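You operate a simulated robot arm through the tools that you are given. There is no shell and no other tool.

You are at the controls of a simulated robot arm. One attempt, no reset.

## Task
Put things in order on the long table. At the end: the white bulb from the long table stands where the grey cartridge (marked "CHAIN") stood; the gold brass weight from the long table stands where the yellow clip box stood; the yellow clip box stands where the white bulb stood; the grey cartridge from the long table is in the black tray; whatever was shut is shut again. Leave all else as you found it, and nothing knocked over.

The check looks at the end state, three seconds after you hand in, the way a careful person would. Anything else that was tipped, shoved, dropped, spilled or broken makes it a failure.

## Robot
A 6-joint arm with a two-finger parallel gripper, fixed in place. Base frame: the origin is at the foot of the arm, x ahead of it, y to its left, z up; the work surface is at about z = 0. Readings come in m, degrees, newtons and seconds.
With the tool pointing down near the work surface it reaches from about 0.18 to 0.46 m from the base axis. Its first joint turns from -70.0 to 70.0 degrees. Payload 1.9 kg.
Tool frame: the origin (TCP) lies between the finger pads and is the grasp point; the fingertips stand 0.023 m ahead of it; z points along the fingers, y is the line along which they close. Largest opening 0.094 m; finger width 0.038, thickness 0.01; the body of the gripper, 0.054 by 0.096 m, starts 0.039 m behind the TCP.
Orientation is told as [roll, pitch, yaw] about the base's x, y, z axes, in that order, counted from this pose: with the fingers straight down and closing along the base's y, the tool's x points along the base's -x, its y along +y and its z along -z.

## Interface
- The arm moves only by the tool move_arm. Its argument "commands" is a list of rows, each a list of 6 numbers: the shift along the base's x, y, z in units of 25 mm (1.0 is 25 mm), then the turn, a rotation vector about the base's x, y, z in units of 6 degrees (1.0 is 6 degrees). In form: [[tx, ty, tz, rx, ry, rz], ...]. A call has 1 to 20 rows; each row shifts and turns the commanded pose from where the row before left it. "hand" is the gripper command, from -1 (fully open) to 1 (shut), values between in proportion, set as the call begins (left out, the last holds). A call with a number of a shift or a turn outside -1 to 1 is refused whole. A row lasts 0.2 s, in which the tool goes at most 0.05 m and 8.6 degrees; a call with a longer step from one row to the next is refused whole, and so is a gripper value outside its range. Where a pose cannot be reached the arm comes as near as it can. A force on the tool above 40 N (or 10 N above the force at the start of the call, whichever is more), or a blocked arm, ends the call early, and 0.2 s more pass. The fingers move at their own pace (about 0.108 m/s each) and stop on an object; they squeeze with about 33 N. The grip force told is the motor's: it shows also when the fingers shut on nothing. Time passes only in rows, and 0.2 s behind the last, so rows that do not move let the fingers close. The reply holds the time, the measured pose of the TCP, the force on the tool along the base axes, the opening and the grip force, in the units named above and with some noise, with the torque about the TCP (base axes, N m) and any sound that the robot's microphone picked up, and new pictures: "views" is both (left out), scene, wrist or none.
- Cameras (640 x 400 px; columns grow to the right, rows downward): "scene" is fixed at [0.0587, 0.3182, 0.4167]; the picture's right is [-0.73, -0.69, 0.00], its down [-0.44, 0.46, -0.77] and it looks along [0.53, -0.56, -0.63] (base axes); focal length 214 px, centre (320, 200). "wrist" rides on the gripper at [0.087, 0.016, -0.074] in the tool frame; the picture's right is [-0.18, 0.98, 0.00], its down [-0.58, -0.11, -0.81] and it looks along [-0.79, -0.15, 0.59] (tool axes); focal length 243 px, centre (320, 200).
- pixel_to_xyz(camera, pixels): for up to 12 pixels [column, row] of the newest picture of that camera ("zoom" is the newest enlarged one), the place [x, y, z] in the base frame of the surface seen there, good to about 0.002 m. The clock stands still meanwhile.
- zoom(camera, box): a new picture of the part [left, top, right, bottom] of that camera's present view, enlarged. The clock stands still meanwhile.
- close_job(): hands the job in; it is judged then, once.

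Unless the task says otherwise, let go and move clear before handing in.

The tools are called as name(argument=value, ...) on one line, values as JSON. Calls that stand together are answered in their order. move_arm: Moves the arm, as the interface text tells. Its arguments: {"type":"object","properties":{"commands":{"type":"array","items":{"type":"array","items":{"type":"number"}}},"hand":{"type":"number"},"views":{"type":"string","enum":["both","scene","wrist","none"]}},"required":["commands"]} The other tools are called the same way: pixel_to_xyz (camera, pixels) gives the place of the surface under pixels of a picture; zoom (camera, box) takes an enlarged picture of a part of a camera's view; close_job () hands the job in.

At the start:

```text
time_s: 0.0
tool_pos: [0.2877, -0.1473, 0.2971]
tcp_rot: [-0.1, 0.0, 0.0]
contact_force: [-0.4, 0.5, 0.1]
moment: [-0.01, -0.01, 0.02]
opening: 0.094
gripper_force: 0.1
```

scene: 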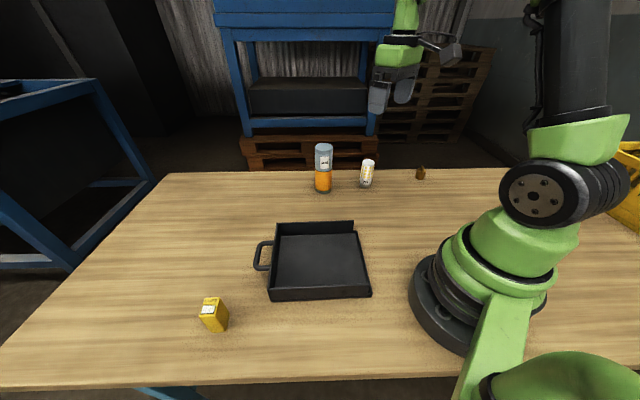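
wrist: 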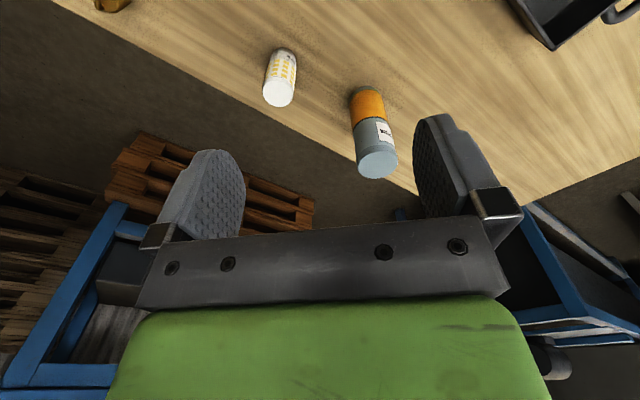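

The scene shows a yellow box near (214,315), a grey/orange cartridge near (323,168), a white cylinder near (367,174), a small brass thing at (420,173), and the black tray. I'll zoom in to identify them and measure their places.

zoom(camera="scene", box=[290, 130, 450, 230])

zoom(camera="wrist", box=[230, 20, 430, 190])

pixel_to_xyz(camera="scene", pixels=[[323, 146], [323, 170], [323, 190], [367, 161], [367, 174], [366, 186], [420, 168], [420, 174], [420, 179], [210, 310], [212, 322], [211, 300]])

pixel_to_xyz(camera="scene", pixels=[[320, 265], [275, 224], [353, 222], [369, 294], [269, 297], [258, 255], [265, 243], [264, 269], [310, 228], [320, 290], [206, 330], [226, 328]])

```text
4.00 times, centred on (370, 180) of scene
```

zoom: 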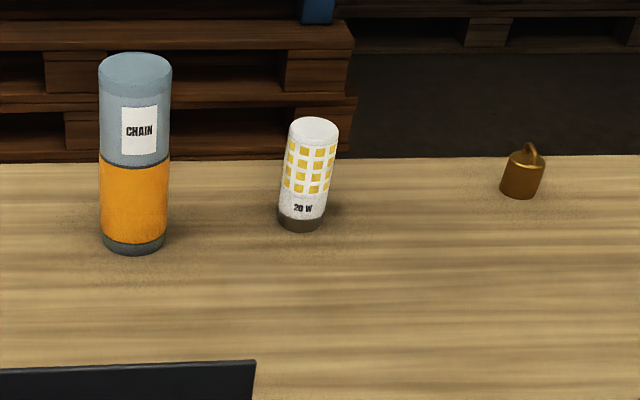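

```text
2.35 times, centred on (330, 105) of wrist
```

zoom: 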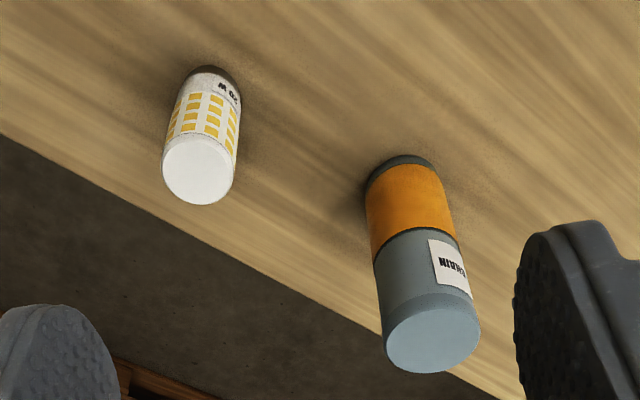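

```text
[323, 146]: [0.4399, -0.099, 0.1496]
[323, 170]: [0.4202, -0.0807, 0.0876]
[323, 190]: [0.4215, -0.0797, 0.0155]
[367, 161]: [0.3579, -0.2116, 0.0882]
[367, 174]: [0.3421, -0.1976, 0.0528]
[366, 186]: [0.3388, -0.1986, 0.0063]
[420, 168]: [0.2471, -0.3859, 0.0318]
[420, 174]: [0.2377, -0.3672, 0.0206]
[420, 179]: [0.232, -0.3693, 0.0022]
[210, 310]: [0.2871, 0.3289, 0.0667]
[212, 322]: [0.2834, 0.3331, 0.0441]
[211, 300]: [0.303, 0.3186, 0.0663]
```

```text
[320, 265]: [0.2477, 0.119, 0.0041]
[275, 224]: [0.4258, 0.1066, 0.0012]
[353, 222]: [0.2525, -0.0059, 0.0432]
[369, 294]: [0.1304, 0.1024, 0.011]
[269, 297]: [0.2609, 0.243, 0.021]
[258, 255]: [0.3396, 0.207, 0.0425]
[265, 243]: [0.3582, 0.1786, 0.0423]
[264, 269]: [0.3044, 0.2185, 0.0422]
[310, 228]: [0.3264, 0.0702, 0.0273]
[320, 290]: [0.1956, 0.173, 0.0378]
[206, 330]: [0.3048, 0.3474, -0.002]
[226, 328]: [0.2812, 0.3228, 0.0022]
```

The zoom confirms the cartridge ("CHAIN") at about (0.438,-0.10), the bulb at about (0.352,-0.215), and the brass weight at about (0.24,-0.385). I'll zoom in on the tray and the clip box before moving.

zoom(camera="scene", box=[240, 210, 384, 300])

pixel_to_xyz(camera="zoom", pixels=[[165, 60], [500, 55], [140, 350], [570, 340], [190, 130], [530, 130], [155, 320], [555, 320], [350, 220], [510, 110], [168, 110], [350, 120]])

zoom(camera="scene", box=[182, 285, 246, 345])

```text
4.44 times, centred on (312, 255) of scene
```

zoom: 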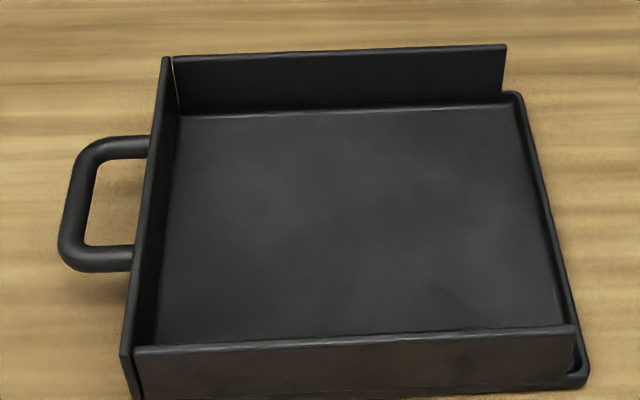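

```text
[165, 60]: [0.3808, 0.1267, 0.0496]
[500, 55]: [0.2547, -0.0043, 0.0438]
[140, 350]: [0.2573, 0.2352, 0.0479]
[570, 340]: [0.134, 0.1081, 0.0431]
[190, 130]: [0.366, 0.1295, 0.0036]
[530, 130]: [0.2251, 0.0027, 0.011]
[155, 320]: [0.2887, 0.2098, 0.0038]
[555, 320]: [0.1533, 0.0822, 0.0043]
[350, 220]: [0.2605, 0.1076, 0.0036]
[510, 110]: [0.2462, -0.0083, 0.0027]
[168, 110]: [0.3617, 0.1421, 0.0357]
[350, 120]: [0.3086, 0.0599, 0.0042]
```

```text
6.67 times, centred on (214, 315) of scene
```

zoom: 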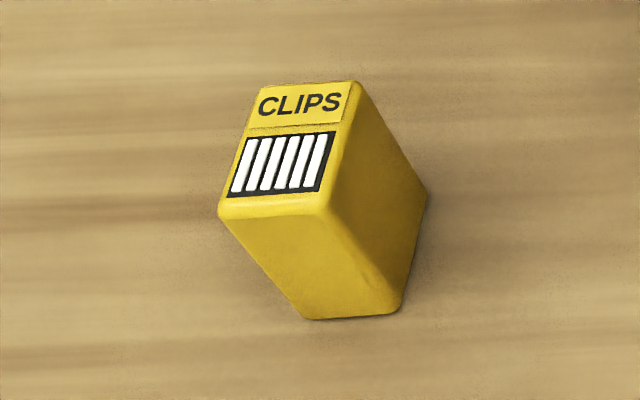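

The tray floor is at z≈0.004 and centred near (0.257,0.116). I'll read the clip box's top corners and then start towards the cartridge.

pixel_to_xyz(camera="zoom", pixels=[[265, 90], [350, 86], [228, 208], [322, 210], [290, 150], [270, 260], [385, 180], [305, 312], [395, 308], [424, 200], [340, 290], [370, 240]])

move_arm(commands=[[1, 0.4, 0, 0, 0, 0], [1, 0.4, 0, 0, 0, 0], [1, 0.4, 0, 0, 0, 0], [1, 0.4, 0, 0, 0, 0], [0.5, 0.3, 0, 0, 0, 0], [0, 0, 0, 0, 0, 0]], hand=-1)

```text
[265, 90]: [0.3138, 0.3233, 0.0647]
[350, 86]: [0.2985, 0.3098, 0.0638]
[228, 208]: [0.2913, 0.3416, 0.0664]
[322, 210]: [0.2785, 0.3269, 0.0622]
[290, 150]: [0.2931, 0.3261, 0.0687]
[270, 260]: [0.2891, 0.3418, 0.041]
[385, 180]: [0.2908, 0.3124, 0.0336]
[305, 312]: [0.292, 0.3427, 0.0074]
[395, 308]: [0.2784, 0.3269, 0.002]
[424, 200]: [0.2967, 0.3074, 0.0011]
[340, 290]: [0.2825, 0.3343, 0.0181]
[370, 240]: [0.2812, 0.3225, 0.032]
```

```text
time_s: 1.4
tool_pos: [0.4007, -0.0982, 0.2965]
tcp_rot: [0.0, 0.0, -0.1]
contact_force: [-0.1, 0.3, -0.4]
moment: [0.0, -0.03, -0.01]
opening: 0.0943
gripper_force: 0.1
```

scene: 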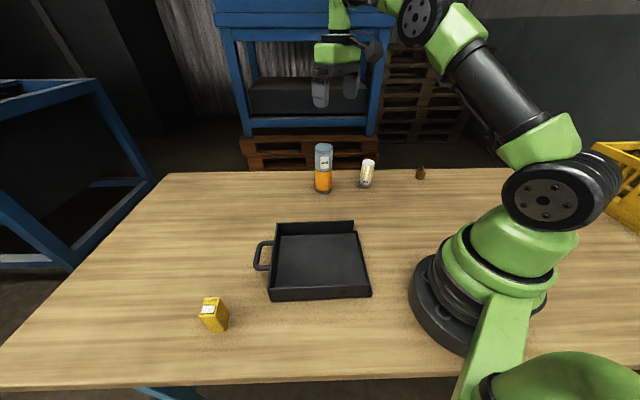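
wrist: 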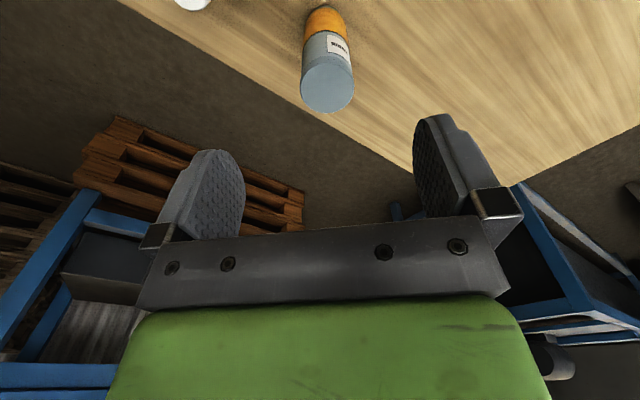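

The arm reaches out well at this height. The cartridge top is at wrist pixel (328,90), so I'll measure it from here.

pixel_to_xyz(camera="wrist", pixels=[[328, 88], [303, 88], [352, 84], [328, 110], [328, 66], [328, 20], [308, 20], [345, 20]])

zoom(camera="wrist", box=[270, 0, 390, 120])

```text
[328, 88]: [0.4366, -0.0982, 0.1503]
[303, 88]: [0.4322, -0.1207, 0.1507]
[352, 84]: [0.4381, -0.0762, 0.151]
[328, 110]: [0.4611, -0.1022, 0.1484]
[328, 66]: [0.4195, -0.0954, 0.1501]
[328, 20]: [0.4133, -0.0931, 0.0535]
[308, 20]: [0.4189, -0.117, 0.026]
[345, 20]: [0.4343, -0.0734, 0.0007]
```

```text
3.33 times, centred on (330, 60) of wrist
```

zoom: 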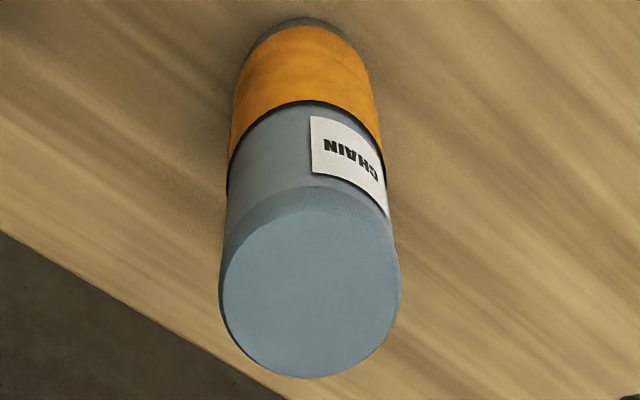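

The cartridge top is centred near (0.438,-0.099). I'll move over it and come part of the way down.

move_arm(commands=[[0.75, 0, -0.5, 0, 0, 0], [0.75, 0, -0.5, 0, 0, 0], [0, 0, -0.5, 0, 0, 0], [0, 0, -0.5, 0, 0, 0], [0, 0, -0.5, 0, 0, 0], [0, 0, 0, 0, 0, 0]], hand=-1)

```text
time_s: 2.8
tool_pos: [0.4238, -0.0922, 0.2314]
tcp_rot: [0.0, 0.0, 0.0]
contact_force: [-0.2, -0.5, 0.4]
moment: [-0.01, 0.01, 0.0]
opening: 0.0936
gripper_force: 0.0
out of reach, approached as far as the arm can: row 2
```

scene: 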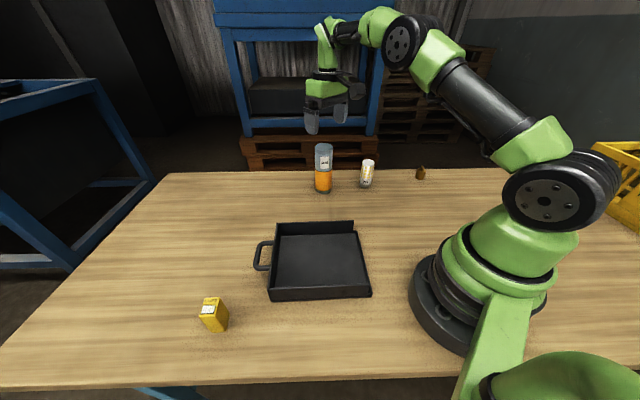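
wrist: 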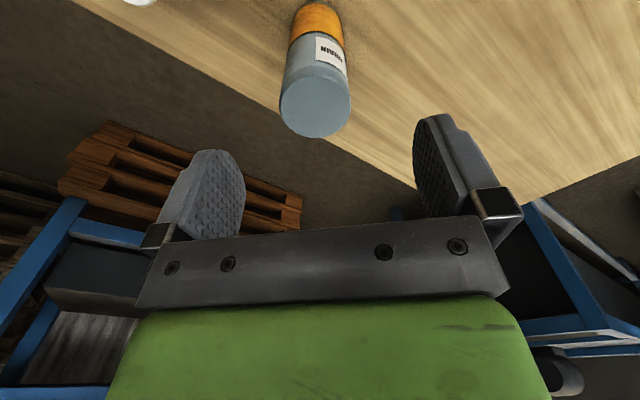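

The arm hit its reach limit at height and stopped at (0.424,-0.092). I'll lower first, then try the centre again while staying above the cartridge top.

move_arm(commands=[[0, 0, -0.6, 0, 0, 0], [0, -0.27, -0.6, 0, 0, 0], [0.28, 0, -0.2, 0, 0, 0], [0.28, 0, 0, 0, 0, 0], [0, 0, 0, 0, 0, 0]], hand=-1)

```text
time_s: 4.0
tool_pos: [0.4382, -0.1012, 0.1963]
tcp_rot: [0.0, 0.0, 0.0]
contact_force: [0.4, -0.2, -0.5]
moment: [0.02, -0.02, 0.03]
opening: 0.0941
gripper_force: 0.0
```

scene: 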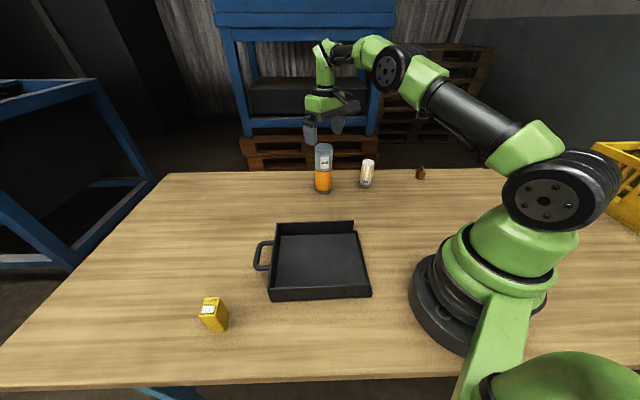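
wrist: 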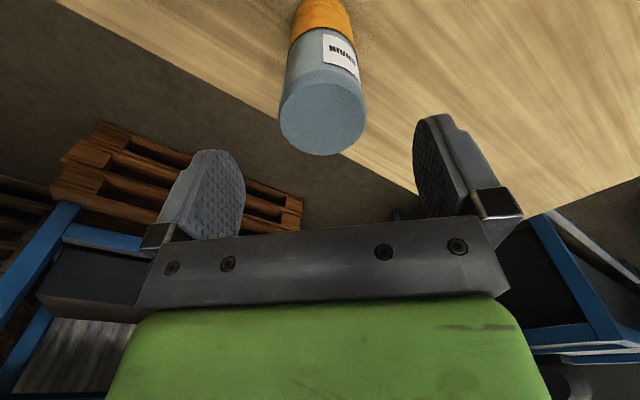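

I'm now over the cartridge at (0.438,-0.101,0.196). I'll go down to a TCP height of about 0.125, leaving the fingers open.

move_arm(commands=[[0, 0.04, -0.6, 0, 0, 0], [0, 0.04, -0.6, 0, 0, 0], [0, 0, -0.6, 0, 0, 0], [0, 0, -0.5, 0, 0, 0], [0, 0, -0.5, 0, 0, 0], [0, 0, 0, 0, 0, 0]], hand=-1)

```text
time_s: 5.4
tool_pos: [0.437, -0.0986, 0.126]
tcp_rot: [0.0, 0.0, 0.0]
contact_force: [-0.5, -0.2, -0.9]
moment: [-0.03, 0.01, -0.01]
opening: 0.094
gripper_force: 0.1
```

scene: 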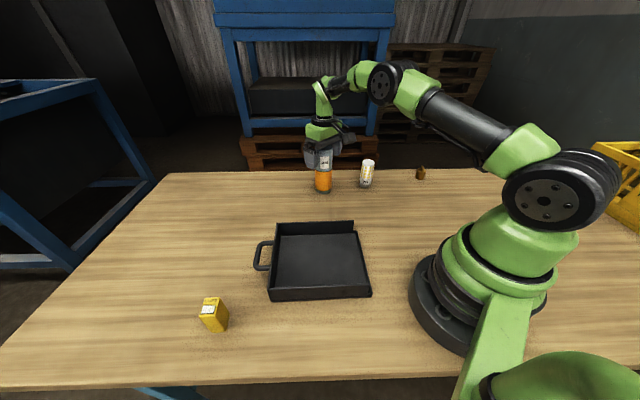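
wrist: 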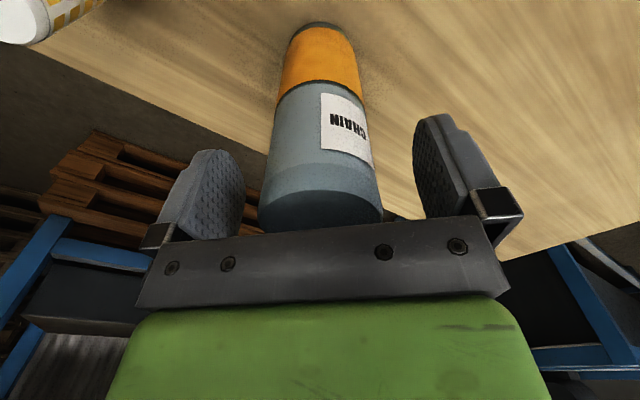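

The cartridge is between the fingers, at wrist pixels x≈262–383 with the fingers at 245 and 415. I'll close on it.

move_arm(commands=[[0, 0, 0, 0, 0, 0], [0, 0, 0, 0, 0, 0], [0, 0, 0, 0, 0, 0], [0, 0, 0, 0, 0, 0]], hand=1)

```text
time_s: 6.4
tool_pos: [0.4383, -0.0986, 0.1257]
tcp_rot: [0.0, 0.0, 0.0]
contact_force: [-0.2, 0.5, -0.5]
moment: [-0.05, -0.07, -0.01]
opening: 0.0518
gripper_force: 33.0
```

scene: 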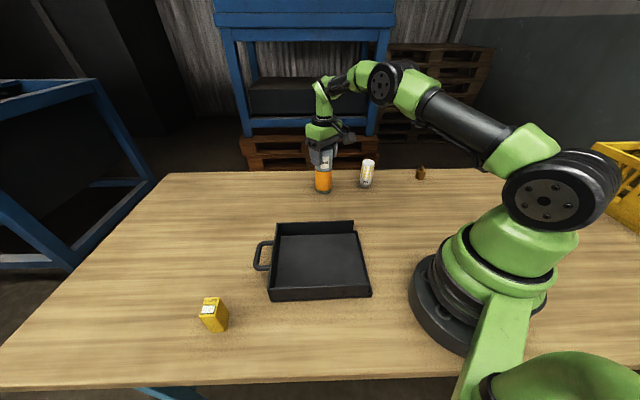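
wrist: 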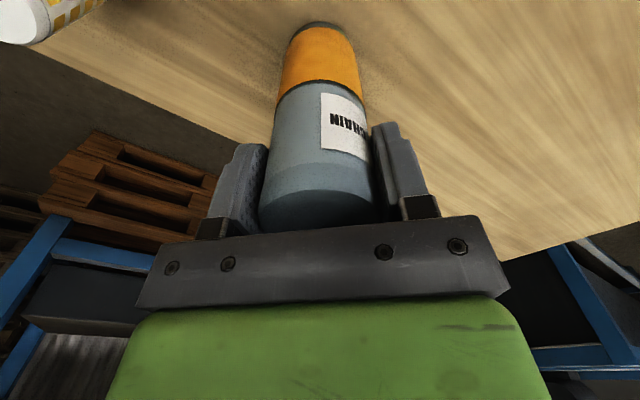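

The grip is solid, with an opening of 0.052 and 33 N. I'll lift straight up first and check.

move_arm(commands=[[0, 0, 0.4, 0, 0, 0], [0, 0, 0.8, 0, 0, 0], [-0.2, 0, 0.8, 0, 0, 0], [-0.5, 0, 0.8, 0, 0, 0], [-0.5, 0, 0.8, 0, 0, 0], [-0.5, 0, 0.6, 0, 0, 0], [0, 0, 0, 0, 0, 0]])

```text
time_s: 8.0
tool_pos: [0.3955, -0.0985, 0.2329]
tcp_rot: [0.0, 0.1, 0.0]
contact_force: [0.2, -1.0, -3.5]
moment: [0.0, 0.01, 0.01]
opening: 0.0513
gripper_force: 33.0
```

scene: 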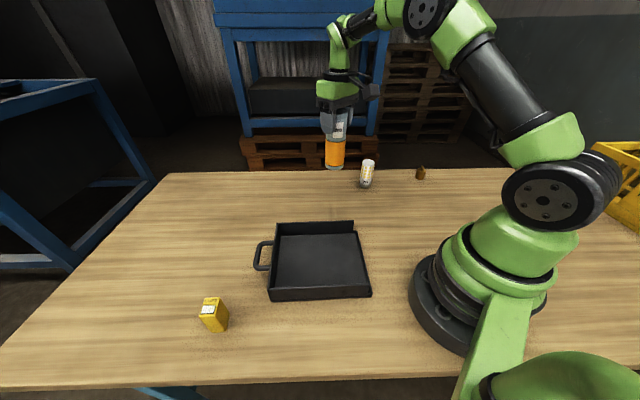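
wrist: 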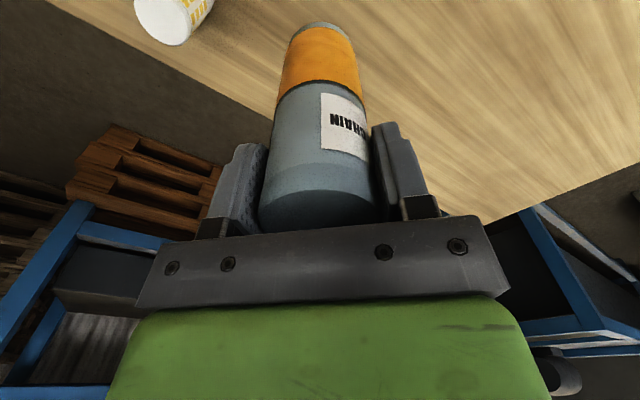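

The cartridge is held upright in the air at (0.3955,-0.0985,0.233). I'll carry it over the tray centre.

move_arm(commands=[[-0.3, 0.5, 0, 0, 0, 0], [-0.56, 0.85, 0, 0, 0, 0], [-0.56, 0.85, 0, 0, 0, 0], [-0.56, 0.85, 0, 0, 0, 0], [-0.56, 0.85, 0, 0, 0, 0], [-0.56, 0.85, 0, 0, 0, 0], [-0.56, 0.85, 0, 0, 0, 0], [-0.56, 0.85, 0, 0, 0, 0], [-0.56, 0.85, 0, 0, 0, 0], [-0.46, 0.75, 0, 0, 0, 0], [-0.3, 0.53, 0, 0, 0, 0], [0, 0, 0, 0, 0, 0]])

```text
time_s: 10.6
tool_pos: [0.2563, 0.1153, 0.232]
tcp_rot: [0.0, -0.1, 0.0]
contact_force: [0.6, 0.3, -2.5]
moment: [-0.04, 0.0, -0.02]
opening: 0.0513
gripper_force: 33.0
```

scene: 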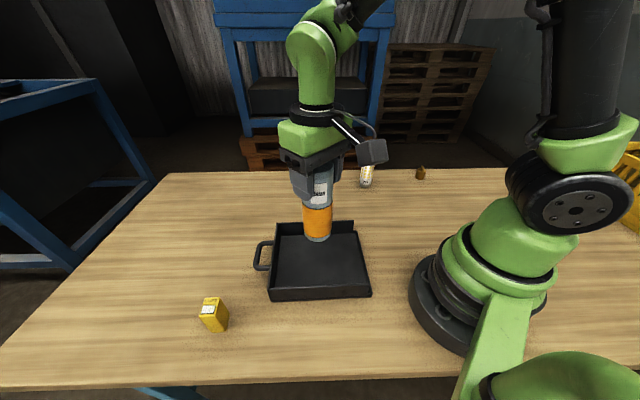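
wrist: 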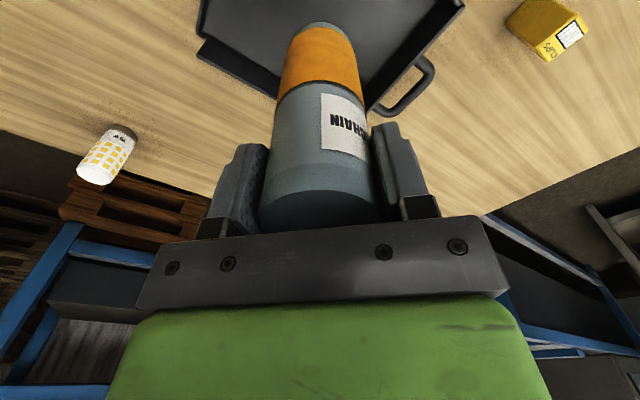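

I'm over the tray centre at (0.256,0.115). I'll lower to just above the floor, where contact is expected at TCP z≈0.130.

move_arm(commands=[[0, 0, -0.7, 0, 0, 0], [0, 0, -0.8, 0, 0, 0], [0, 0, -0.8, 0, 0, 0], [0, 0, -0.7, 0, 0, 0], [0, 0, -0.4, 0, 0, 0], [0, 0, -0.3, 0, 0, 0], [0, 0, -0.2, 0, 0, 0], [0, 0, 0, 0, 0, 0]])

```text
time_s: 12.4
tool_pos: [0.2578, 0.1137, 0.1324]
tcp_rot: [0.0, -0.1, 0.0]
contact_force: [-0.2, -0.7, -3.8]
moment: [-0.01, -0.03, -0.02]
opening: 0.0515
gripper_force: 33.0
```

scene: 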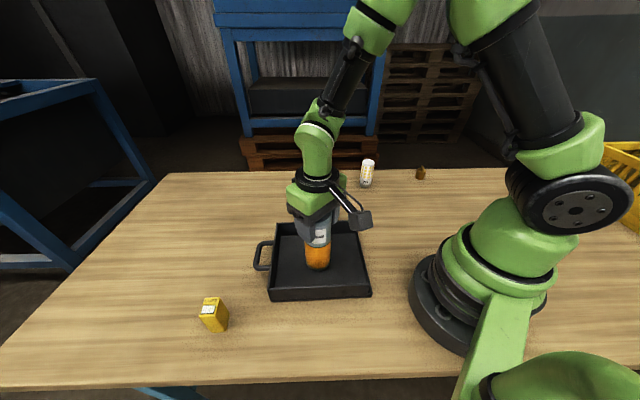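
wrist: 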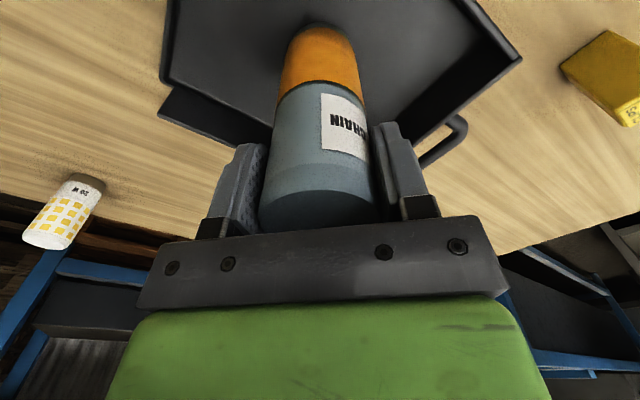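

The force still equals the weight alone (-3.8 N), so it's just above the floor. I'll creep down in millimetre steps until contact.

move_arm(commands=[[0, 0, -0.05, 0, 0, 0], [0, 0, -0.04, 0, 0, 0], [0, 0, -0.03, 0, 0, 0], [0, 0, 0, 0, 0, 0]], views="scene")

```text
time_s: 13.4
tool_pos: [0.2563, 0.1143, 0.1305]
tcp_rot: [0.0, 0.0, 0.1]
contact_force: [-4.6, -3.0, 17.0]
moment: [-0.45, 0.52, -0.02]
opening: 0.0513
gripper_force: 32.8
```

scene: 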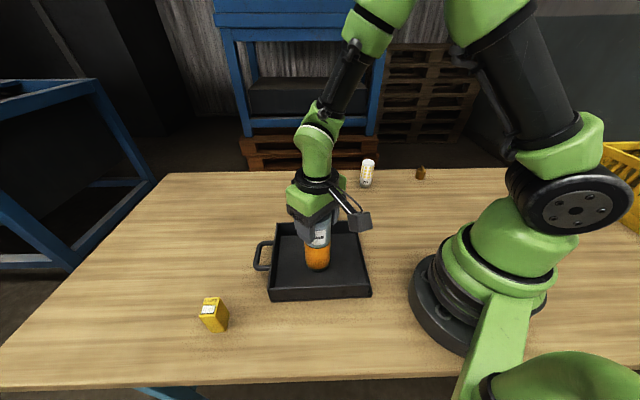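

It is seated on the tray floor with about 17 N upward. I'll ease up slightly and release.

move_arm(commands=[[0, 0, 0.02, 0, 0, 0], [0, 0, 0, 0, 0, 0]], views="none")

move_arm(commands=[[0, 0, 0, 0, 0, 0], [0, 0, 0, 0, 0, 0], [0, 0, 0, 0, 0, 0]], hand=-1)

```text
time_s: 14.0
tool_pos: [0.2573, 0.1146, 0.1297]
tcp_rot: [0.0, 0.0, 0.1]
contact_force: [-1.7, -2.4, 6.7]
moment: [-0.26, 0.15, -0.01]
opening: 0.0513
gripper_force: 32.9
```

```text
time_s: 14.8
tool_pos: [0.2566, 0.1137, 0.1311]
tcp_rot: [-0.1, -0.1, -0.1]
contact_force: [1.6, 0.2, 1.1]
moment: [0.01, 0.03, 0.01]
opening: 0.094
gripper_force: 0.1
```

scene: 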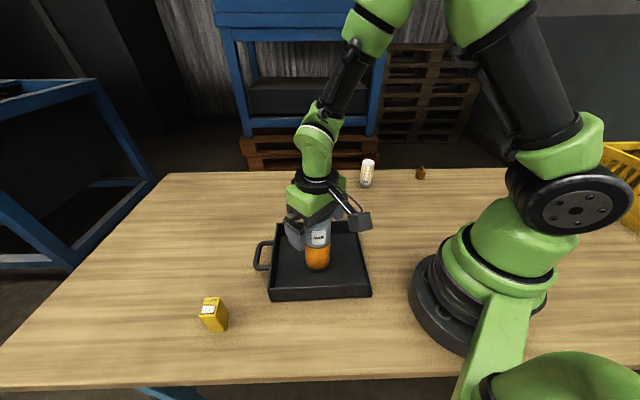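
wrist: 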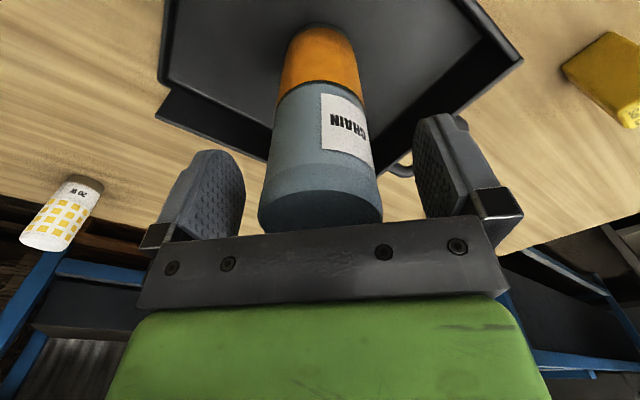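

The cartridge stands free in the tray. I'll retreat straight up, then head towards the bulb.

move_arm(commands=[[0, 0, 0.4, 0, 0, 0], [0, 0, 0.9, 0, 0, 0], [0, 0, 0.9, 0, 0, 0], [0, 0, 0.9, 0, 0, 0], [0, 0, 0.9, 0, 0, 0], [0, 0, 0.7, 0, 0, 0], [0.1, -0.8, 0, 0, 0, 0], [0.2, -1, 0, 0, 0, 0], [0.2, -1, 0, 0, 0, 0], [0.2, -1, 0, 0, 0, 0], [0.2, -1, 0, 0, 0, 0], [0.2, -1, 0, 0, 0, 0], [0.2, -1, 0, 0, 0, 0], [0.2, -1, 0, 0, 0, 0], [0.2, -1, 0, 0, 0, 0], [0.2, -1, 0, 0, 0, 0], [0.1, -1, 0, 0, 0, 0], [0, -1, 0, 0, 0, 0], [0, -0.7, 0, 0, 0, 0], [0, 0, 0, 0, 0, 0]], hand=-1)

```text
time_s: 19.0
tool_pos: [0.3066, -0.197, 0.2473]
tcp_rot: [-0.1, -0.1, 0.0]
contact_force: [-0.4, -0.5, -0.1]
moment: [-0.04, 0.0, 0.0]
opening: 0.094
gripper_force: 0.0
```

scene: 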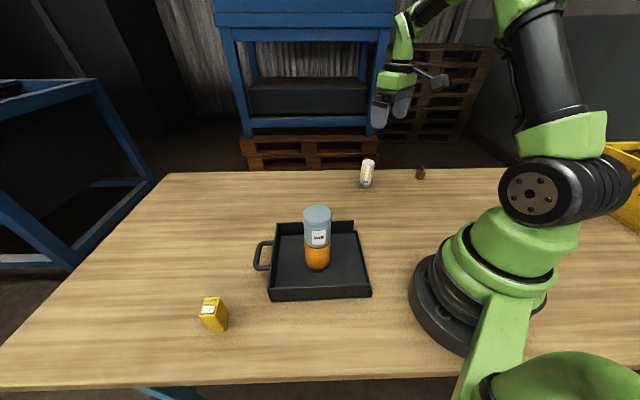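
wrist: 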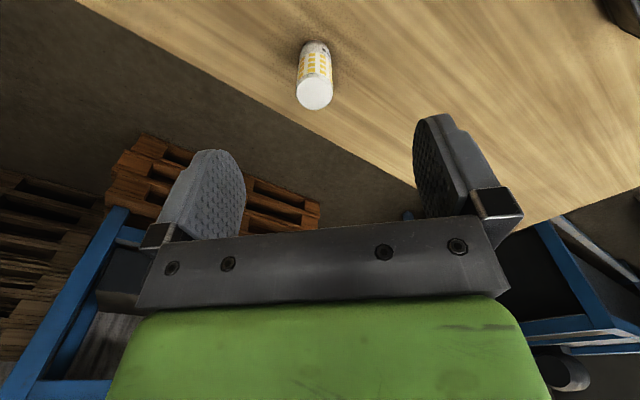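

The cartridge stands upright in the tray at scene (317,240). The bulb top shows at wrist (314,92), so I'll measure it.

zoom(camera="wrist", box=[260, 25, 368, 125])

pixel_to_xyz(camera="wrist", pixels=[[314, 92], [298, 92], [331, 92], [314, 106], [314, 80], [315, 60], [302, 60], [327, 60], [315, 46]])

```text
4.00 times, centred on (314, 75) of wrist
```

zoom: 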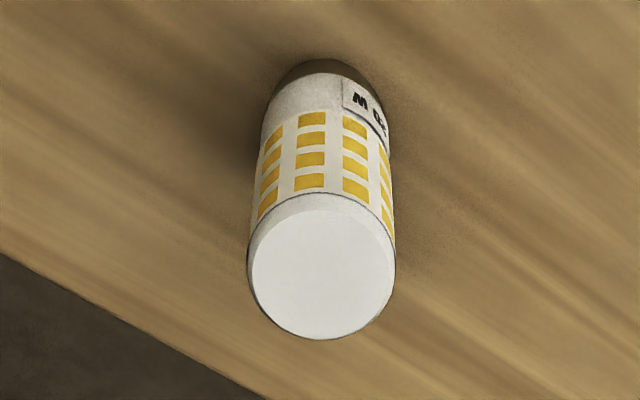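

```text
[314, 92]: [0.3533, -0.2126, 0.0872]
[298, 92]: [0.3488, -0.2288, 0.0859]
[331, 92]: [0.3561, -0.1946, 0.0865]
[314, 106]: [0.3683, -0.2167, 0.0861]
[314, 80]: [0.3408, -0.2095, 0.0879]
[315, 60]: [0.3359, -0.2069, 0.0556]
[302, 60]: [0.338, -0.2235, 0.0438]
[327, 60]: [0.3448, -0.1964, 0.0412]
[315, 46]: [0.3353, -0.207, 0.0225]
```

The bulb top is centred at about (0.354,-0.212,0.087) with a diameter of about 0.037. I'll move over it and go down to z≈0.15 first.

move_arm(commands=[[0.6, -0.2, 0, 0, 0, 0], [0.7, -0.2, -0.3, 0, 0, 0], [0.6, -0.2, -0.7, 0, 0, 0], [0, 0, -0.8, 0, 0, 0], [0, 0, -0.8, 0, 0, 0], [0, 0, -0.8, 0, 0, 0], [0, 0, -0.5, 0, 0, 0], [0, 0, 0, 0, 0, 0]])

```text
time_s: 20.8
tool_pos: [0.3534, -0.2108, 0.1504]
tcp_rot: [0.0, 0.0, 0.0]
contact_force: [-0.5, -0.7, -0.7]
moment: [0.04, -0.01, -0.02]
opening: 0.0944
gripper_force: 0.0
```

scene: 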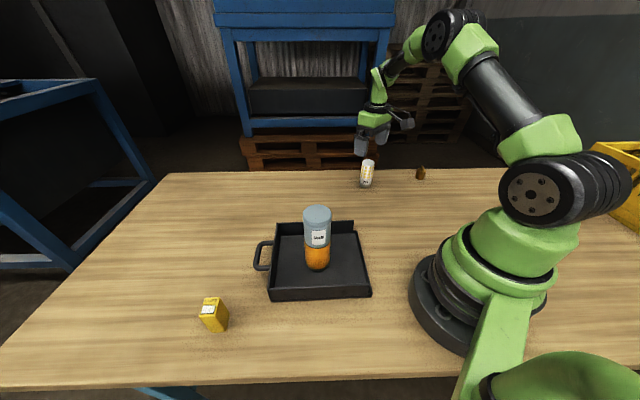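
wrist: 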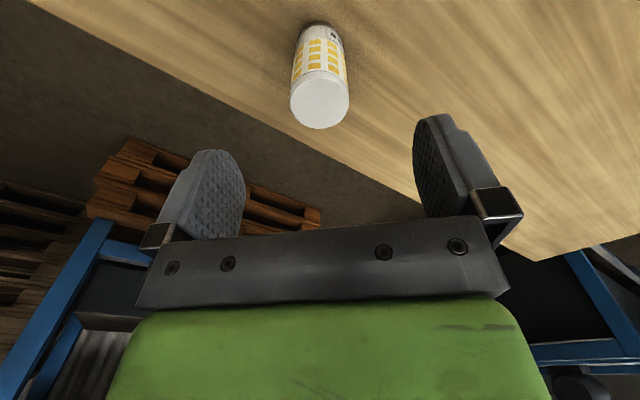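

The bulb is centred below at wrist (320,103). I'll go down to TCP z≈0.060.

move_arm(commands=[[0, -0.03, -0.7, 0, 0, 0], [0, 0, -0.7, 0, 0, 0], [0, 0, -0.7, 0, 0, 0], [0, 0, -0.7, 0, 0, 0], [0, 0, -0.5, 0, 0, 0], [0, 0, -0.3, 0, 0, 0], [0, 0, 0, 0, 0, 0]])

```text
time_s: 22.4
tool_pos: [0.3547, -0.213, 0.0605]
tcp_rot: [0.0, 0.0, 0.0]
contact_force: [-0.6, 0.1, 0.1]
moment: [-0.04, -0.01, -0.01]
opening: 0.0939
gripper_force: 0.0
```

scene: 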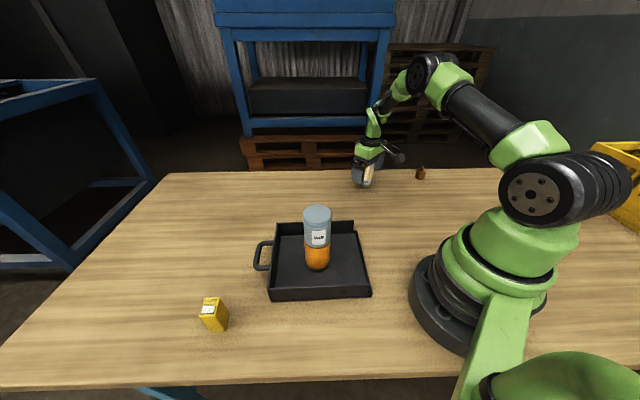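
wrist: 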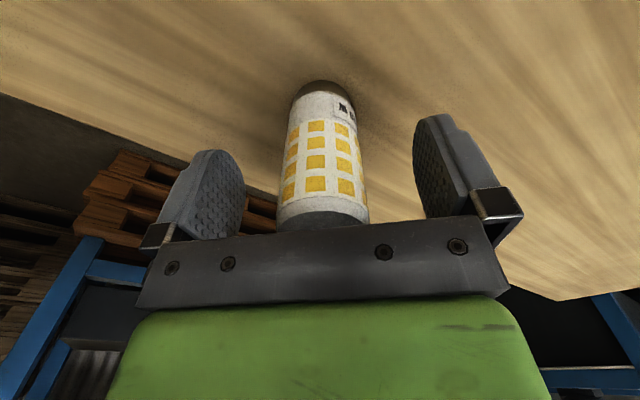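

The bulb is between the fingers, so I'll close.

move_arm(commands=[[0, 0, 0, 0, 0, 0], [0, 0, 0, 0, 0, 0], [0, 0, 0, 0, 0, 0], [0, 0, 0, 0, 0, 0]], hand=1)

```text
time_s: 23.4
tool_pos: [0.3543, -0.2129, 0.0601]
tcp_rot: [0.1, 0.0, 0.0]
contact_force: [0.8, -0.1, -1.4]
moment: [-0.02, -0.04, 0.01]
opening: 0.037
gripper_force: 33.0
```

scene: 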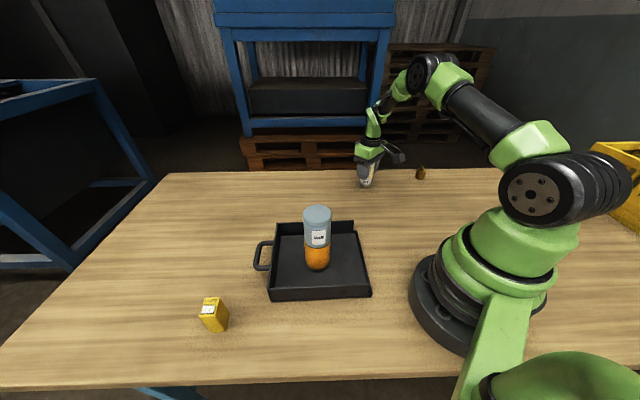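
wrist: 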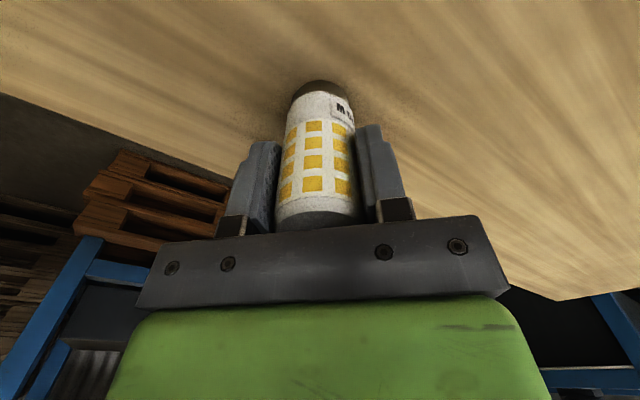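

I have the bulb (opening 0.037). I'll lift it 0.06 m and carry it to the cartridge's old place at (0.438,-0.099).

move_arm(commands=[[0, 0, 0.4, 0, 0, 0], [0, 0, 0.8, 0, 0, 0], [0, 0, 0.8, 0, 0, 0], [0, 0, 0.4, 0, 0, 0], [0.35, 0.5, 0, 0, 0, 0], [0.6, 0.8, 0, 0, 0, 0], [0.6, 0.8, 0, 0, 0, 0], [0.6, 0.8, 0, 0, 0, 0], [0.6, 0.8, 0, 0, 0, 0], [0.4, 0.56, 0, 0, 0, 0], [0.2, 0.3, 0, 0, 0, 0], [0, 0, 0, 0, 0, 0]])

```text
time_s: 26.0
tool_pos: [0.4381, -0.0986, 0.1206]
tcp_rot: [0.1, 0.0, 0.0]
contact_force: [-0.1, 0.6, -0.9]
moment: [0.0, 0.03, -0.01]
opening: 0.0369
gripper_force: 32.6
```

scene: 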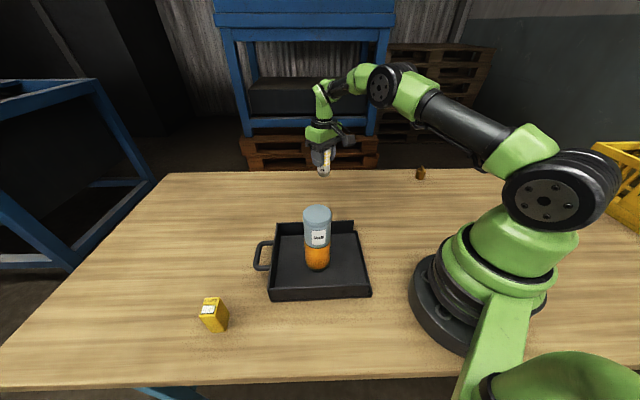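
wrist: 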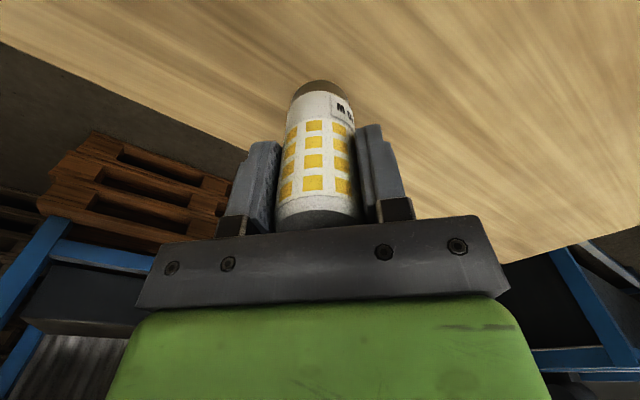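

I'm right over the target at (0.438,-0.0986). I'll lower close to the table.

move_arm(commands=[[0, 0, -0.6, 0, 0, 0], [0, 0, -0.7, 0, 0, 0], [0, 0, -0.5, 0, 0, 0], [0, 0, -0.3, 0, 0, 0], [0, 0, -0.2, 0, 0, 0], [0, 0, -0.06, 0, 0, 0], [0, 0, 0, 0, 0, 0]], views="none")

move_arm(commands=[[0, 0, -0.03, 0, 0, 0], [0, 0, 0, 0, 0, 0]])

```text
time_s: 27.6
tool_pos: [0.4381, -0.0983, 0.0616]
tcp_rot: [0.0, 0.0, -0.1]
contact_force: [0.3, -0.8, -0.7]
moment: [-0.01, -0.02, 0.0]
opening: 0.0368
gripper_force: 32.9
```

```text
time_s: 28.2
tool_pos: [0.438, -0.0981, 0.0613]
tcp_rot: [0.1, 0.0, 0.0]
contact_force: [-0.6, 0.3, -0.3]
moment: [0.04, -0.04, 0.01]
opening: 0.0366
gripper_force: 33.0
```

scene: 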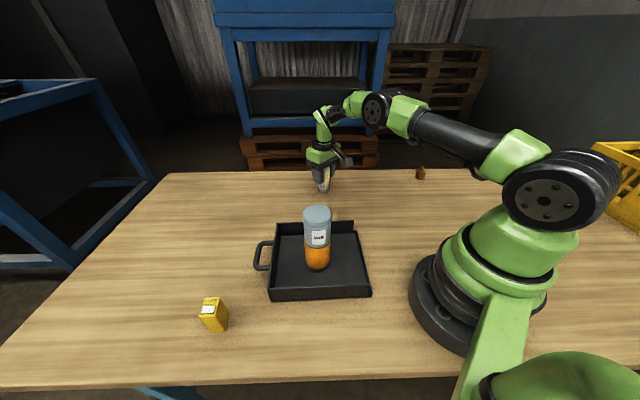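
wrist: 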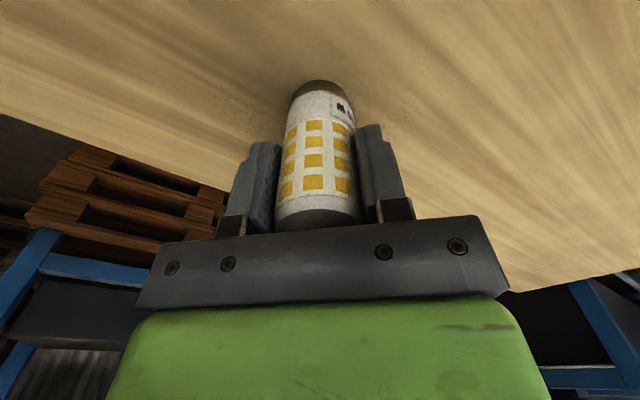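

No contact yet, with the force near zero at z≈0.0613. I'll creep down millimetre by millimetre.

move_arm(commands=[[0, 0, -0.03, 0, 0, 0], [0, 0, -0.02, 0, 0, 0], [0, 0, 0, 0, 0, 0]], views="none")

```text
time_s: 29.0
tool_pos: [0.4377, -0.0993, 0.0604]
tcp_rot: [0.1, -0.1, 0.0]
contact_force: [-0.5, -2.6, 9.2]
moment: [-0.14, 0.03, 0.01]
opening: 0.0368
gripper_force: 33.2
```

The bulb touches the table (9 N upward). I'll open the fingers, then check.

move_arm(commands=[[0, 0, 0, 0, 0, 0], [0, 0, 0, 0, 0, 0], [0, 0, 0, 0, 0, 0]], hand=-1)

```text
time_s: 29.8
tool_pos: [0.4388, -0.0982, 0.0602]
tcp_rot: [0.1, -0.1, 0.0]
contact_force: [0.1, -0.2, -0.5]
moment: [-0.02, -0.01, 0.03]
opening: 0.0939
gripper_force: 0.1
```

scene: 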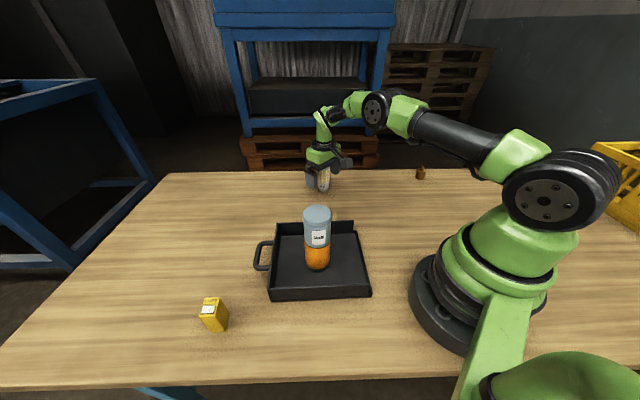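
wrist: 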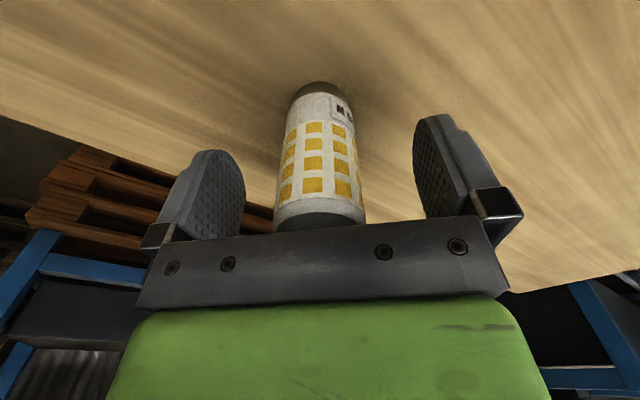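

The bulb stands free. I'll retreat up and back, then swing over to the clip box while turning the wrist.

move_arm(commands=[[0, 0, 0.5, 0, 0, 0], [0, 0, 0.9, 0, 0, 0], [0, 0, 0.9, 0, 0, 0], [0, 0, 0.9, 0, 0, 0], [0, 0, 0.5, 0, 0, 0], [-0.5, 0, 0.9, 0, 0, 0], [-0.5, 0, 0.9, 0, 0, 0], [-0.5, 0, 0.9, 0, 0, 0], [-0.5, 0, 0.9, 0, 0, 0], [-0.4, 0, 0.6, 0, 0, 0], [0, 0, 0, 0, 0, 0]], hand=-1)

zoom(camera="scene", box=[270, 130, 450, 280])

```text
time_s: 32.2
tool_pos: [0.3773, -0.0978, 0.257]
tcp_rot: [0.0, 0.0, 0.0]
contact_force: [0.2, 0.4, 0.4]
moment: [0.0, -0.06, -0.02]
opening: 0.094
gripper_force: 0.2
```

scene: 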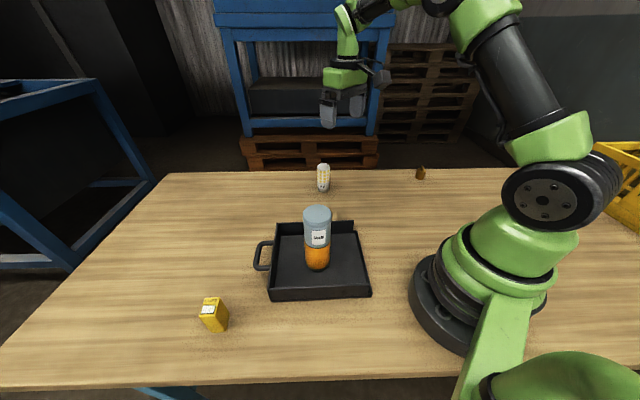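
wrist: 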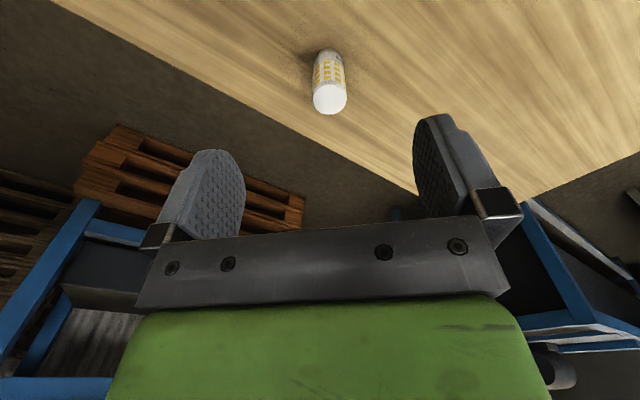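

```text
2.67 times, centred on (360, 205) of scene
```

zoom: 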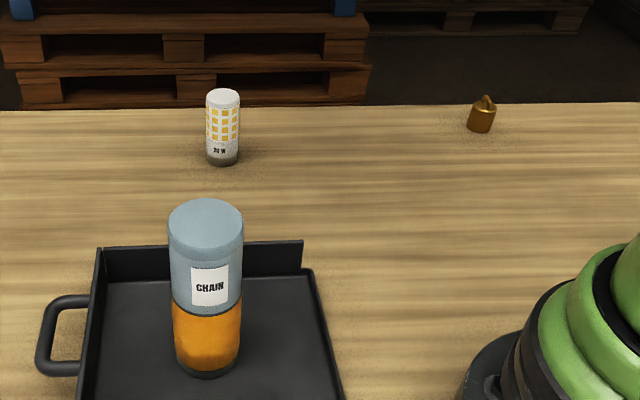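

The bulb stands at the cartridge's old place and the cartridge is upright in the tray. I'll swing across at z≈0.257, above the cartridge, to a spot short of the clip box while turning +48°.

move_arm(commands=[[-0.1, 0.5, 0, 0, 0, 0.5], [-0.2, 0.95, 0, 0, 0, 0.5], [-0.2, 0.95, 0, 0, 0, 0.5], [-0.2, 0.95, 0, 0, 0, 0.5], [-0.2, 0.95, 0, 0, 0, 0.5], [-0.2, 0.95, 0, 0, 0, 0.5], [-0.2, 0.95, 0, 0, 0, 0.5], [-0.3, 0.95, 0, 0, 0, 0.5], [-0.4, 0.95, 0, 0, 0, 0.5], [-0.4, 0.95, 0, 0, 0, 0.5], [-0.4, 0.95, 0, 0, 0, 0.5], [-0.4, 0.95, 0, 0, 0, 0.5], [-0.4, 0.95, 0, 0, 0, 0.5], [-0.4, 0.95, 0, 0, 0, 0.5], [-0.4, 0.95, 0, 0, 0, 0.5], [-0.3, 0.9, 0, 0, 0, 0.5], [0, 0.4, 0, 0, 0, 0], [0, 0, 0, 0, 0, 0]], hand=-1)

```text
time_s: 36.0
tool_pos: [0.2597, 0.2798, 0.2578]
tcp_rot: [0.0, 0.1, 48.0]
contact_force: [0.8, -0.8, 0.4]
moment: [-0.01, 0.0, -0.03]
opening: 0.0942
gripper_force: 0.1
```

scene: 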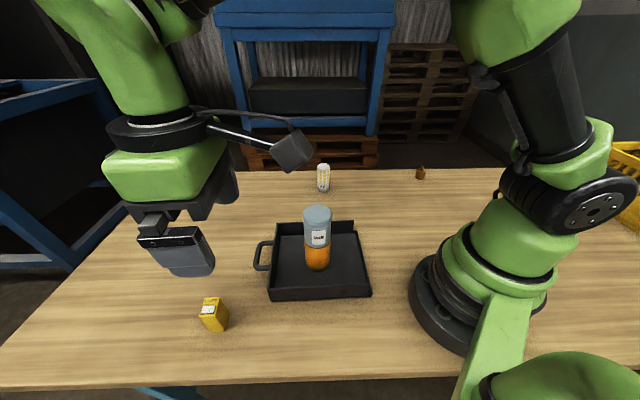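
wrist: 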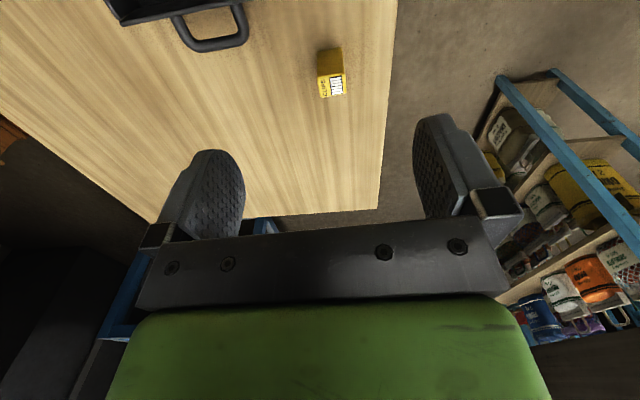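

The clip box is at wrist (331,73). I'll zoom in and measure its top corners.

zoom(camera="wrist", box=[283, 42, 379, 102])

pixel_to_xyz(camera="zoom", pixels=[[260, 225], [385, 215], [270, 355], [410, 335], [330, 285], [300, 120], [240, 60], [365, 60]])

```text
6.67 times, centred on (331, 72) of wrist
```

zoom: 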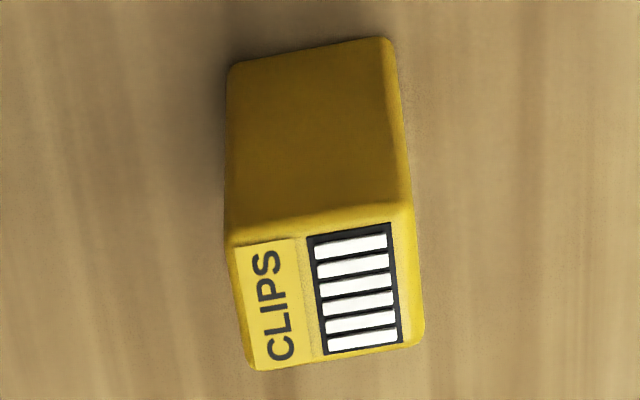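

```text
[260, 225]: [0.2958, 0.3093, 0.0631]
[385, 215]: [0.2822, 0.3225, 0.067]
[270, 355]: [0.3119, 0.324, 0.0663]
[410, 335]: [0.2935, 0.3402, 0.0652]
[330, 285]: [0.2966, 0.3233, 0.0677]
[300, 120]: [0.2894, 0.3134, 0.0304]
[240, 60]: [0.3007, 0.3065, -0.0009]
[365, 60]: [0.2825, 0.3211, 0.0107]
```

The box top is centred at about (0.296,0.324) with its long side at 138°, which matches the present 48° yaw. I'll move above it and go down to z≈0.13.

move_arm(commands=[[0.3, 0.38, 0, 0, 0, 0], [0.5, 0.6, 0, 0, 0, 0], [0.4, 0.5, -0.4, 0, 0, 0], [0.25, 0.3, -0.7, 0, 0, 0], [0, 0, -0.9, 0, 0, 0], [0, 0, -0.9, 0, 0, 0], [0, 0, -0.9, 0, 0, 0], [0, 0, -0.8, 0, 0, 0], [0, 0, -0.5, 0, 0, 0], [0, 0, 0, 0, 0, 0]])

```text
time_s: 38.2
tool_pos: [0.2947, 0.3231, 0.1306]
tcp_rot: [0.0, 0.0, 48.0]
contact_force: [0.0, 0.0, -0.5]
moment: [0.04, -0.03, 0.03]
opening: 0.0941
gripper_force: 0.1
```

scene: 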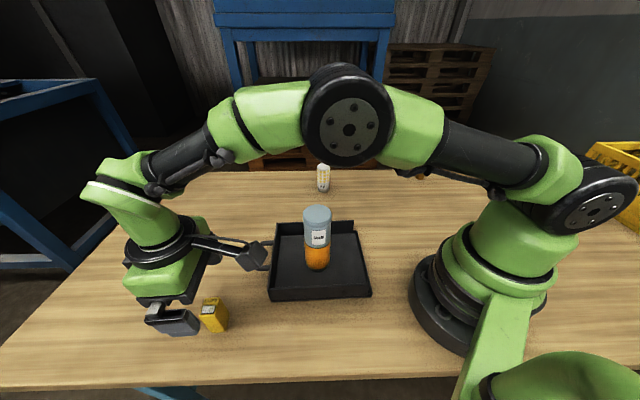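
wrist: 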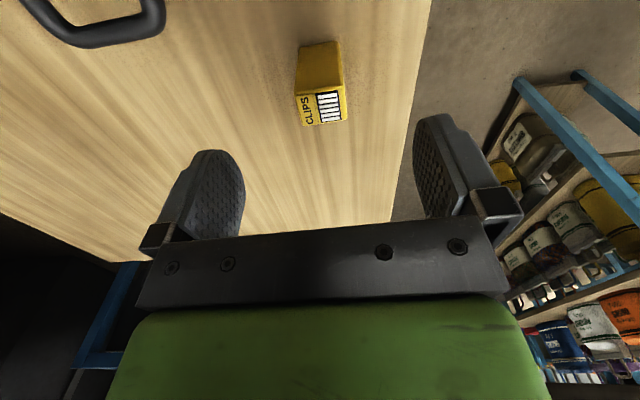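

The box is under the gripper at wrist (322,108). I'll check its centre once more from this close view.

pixel_to_xyz(camera="wrist", pixels=[[297, 97], [341, 90], [305, 125], [346, 118], [322, 108], [320, 70], [300, 60], [338, 60]])

zoom(camera="wrist", box=[274, 30, 370, 130])

```text
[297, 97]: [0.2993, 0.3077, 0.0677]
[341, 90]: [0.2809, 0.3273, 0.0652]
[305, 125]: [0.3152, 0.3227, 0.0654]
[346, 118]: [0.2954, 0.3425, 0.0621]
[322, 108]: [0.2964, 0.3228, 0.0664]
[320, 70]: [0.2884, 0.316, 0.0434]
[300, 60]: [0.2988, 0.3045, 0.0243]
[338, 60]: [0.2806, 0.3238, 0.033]
```

```text
4.00 times, centred on (322, 80) of wrist
```

zoom: 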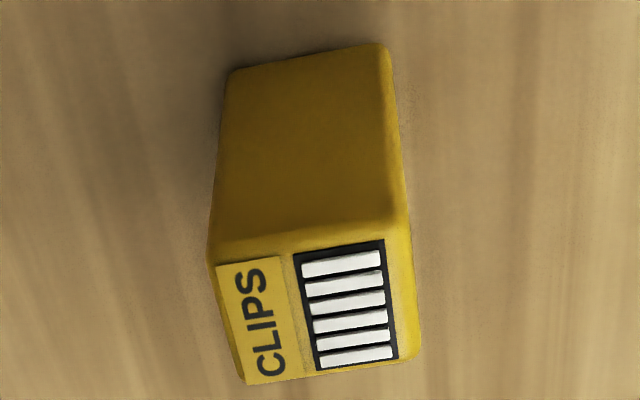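

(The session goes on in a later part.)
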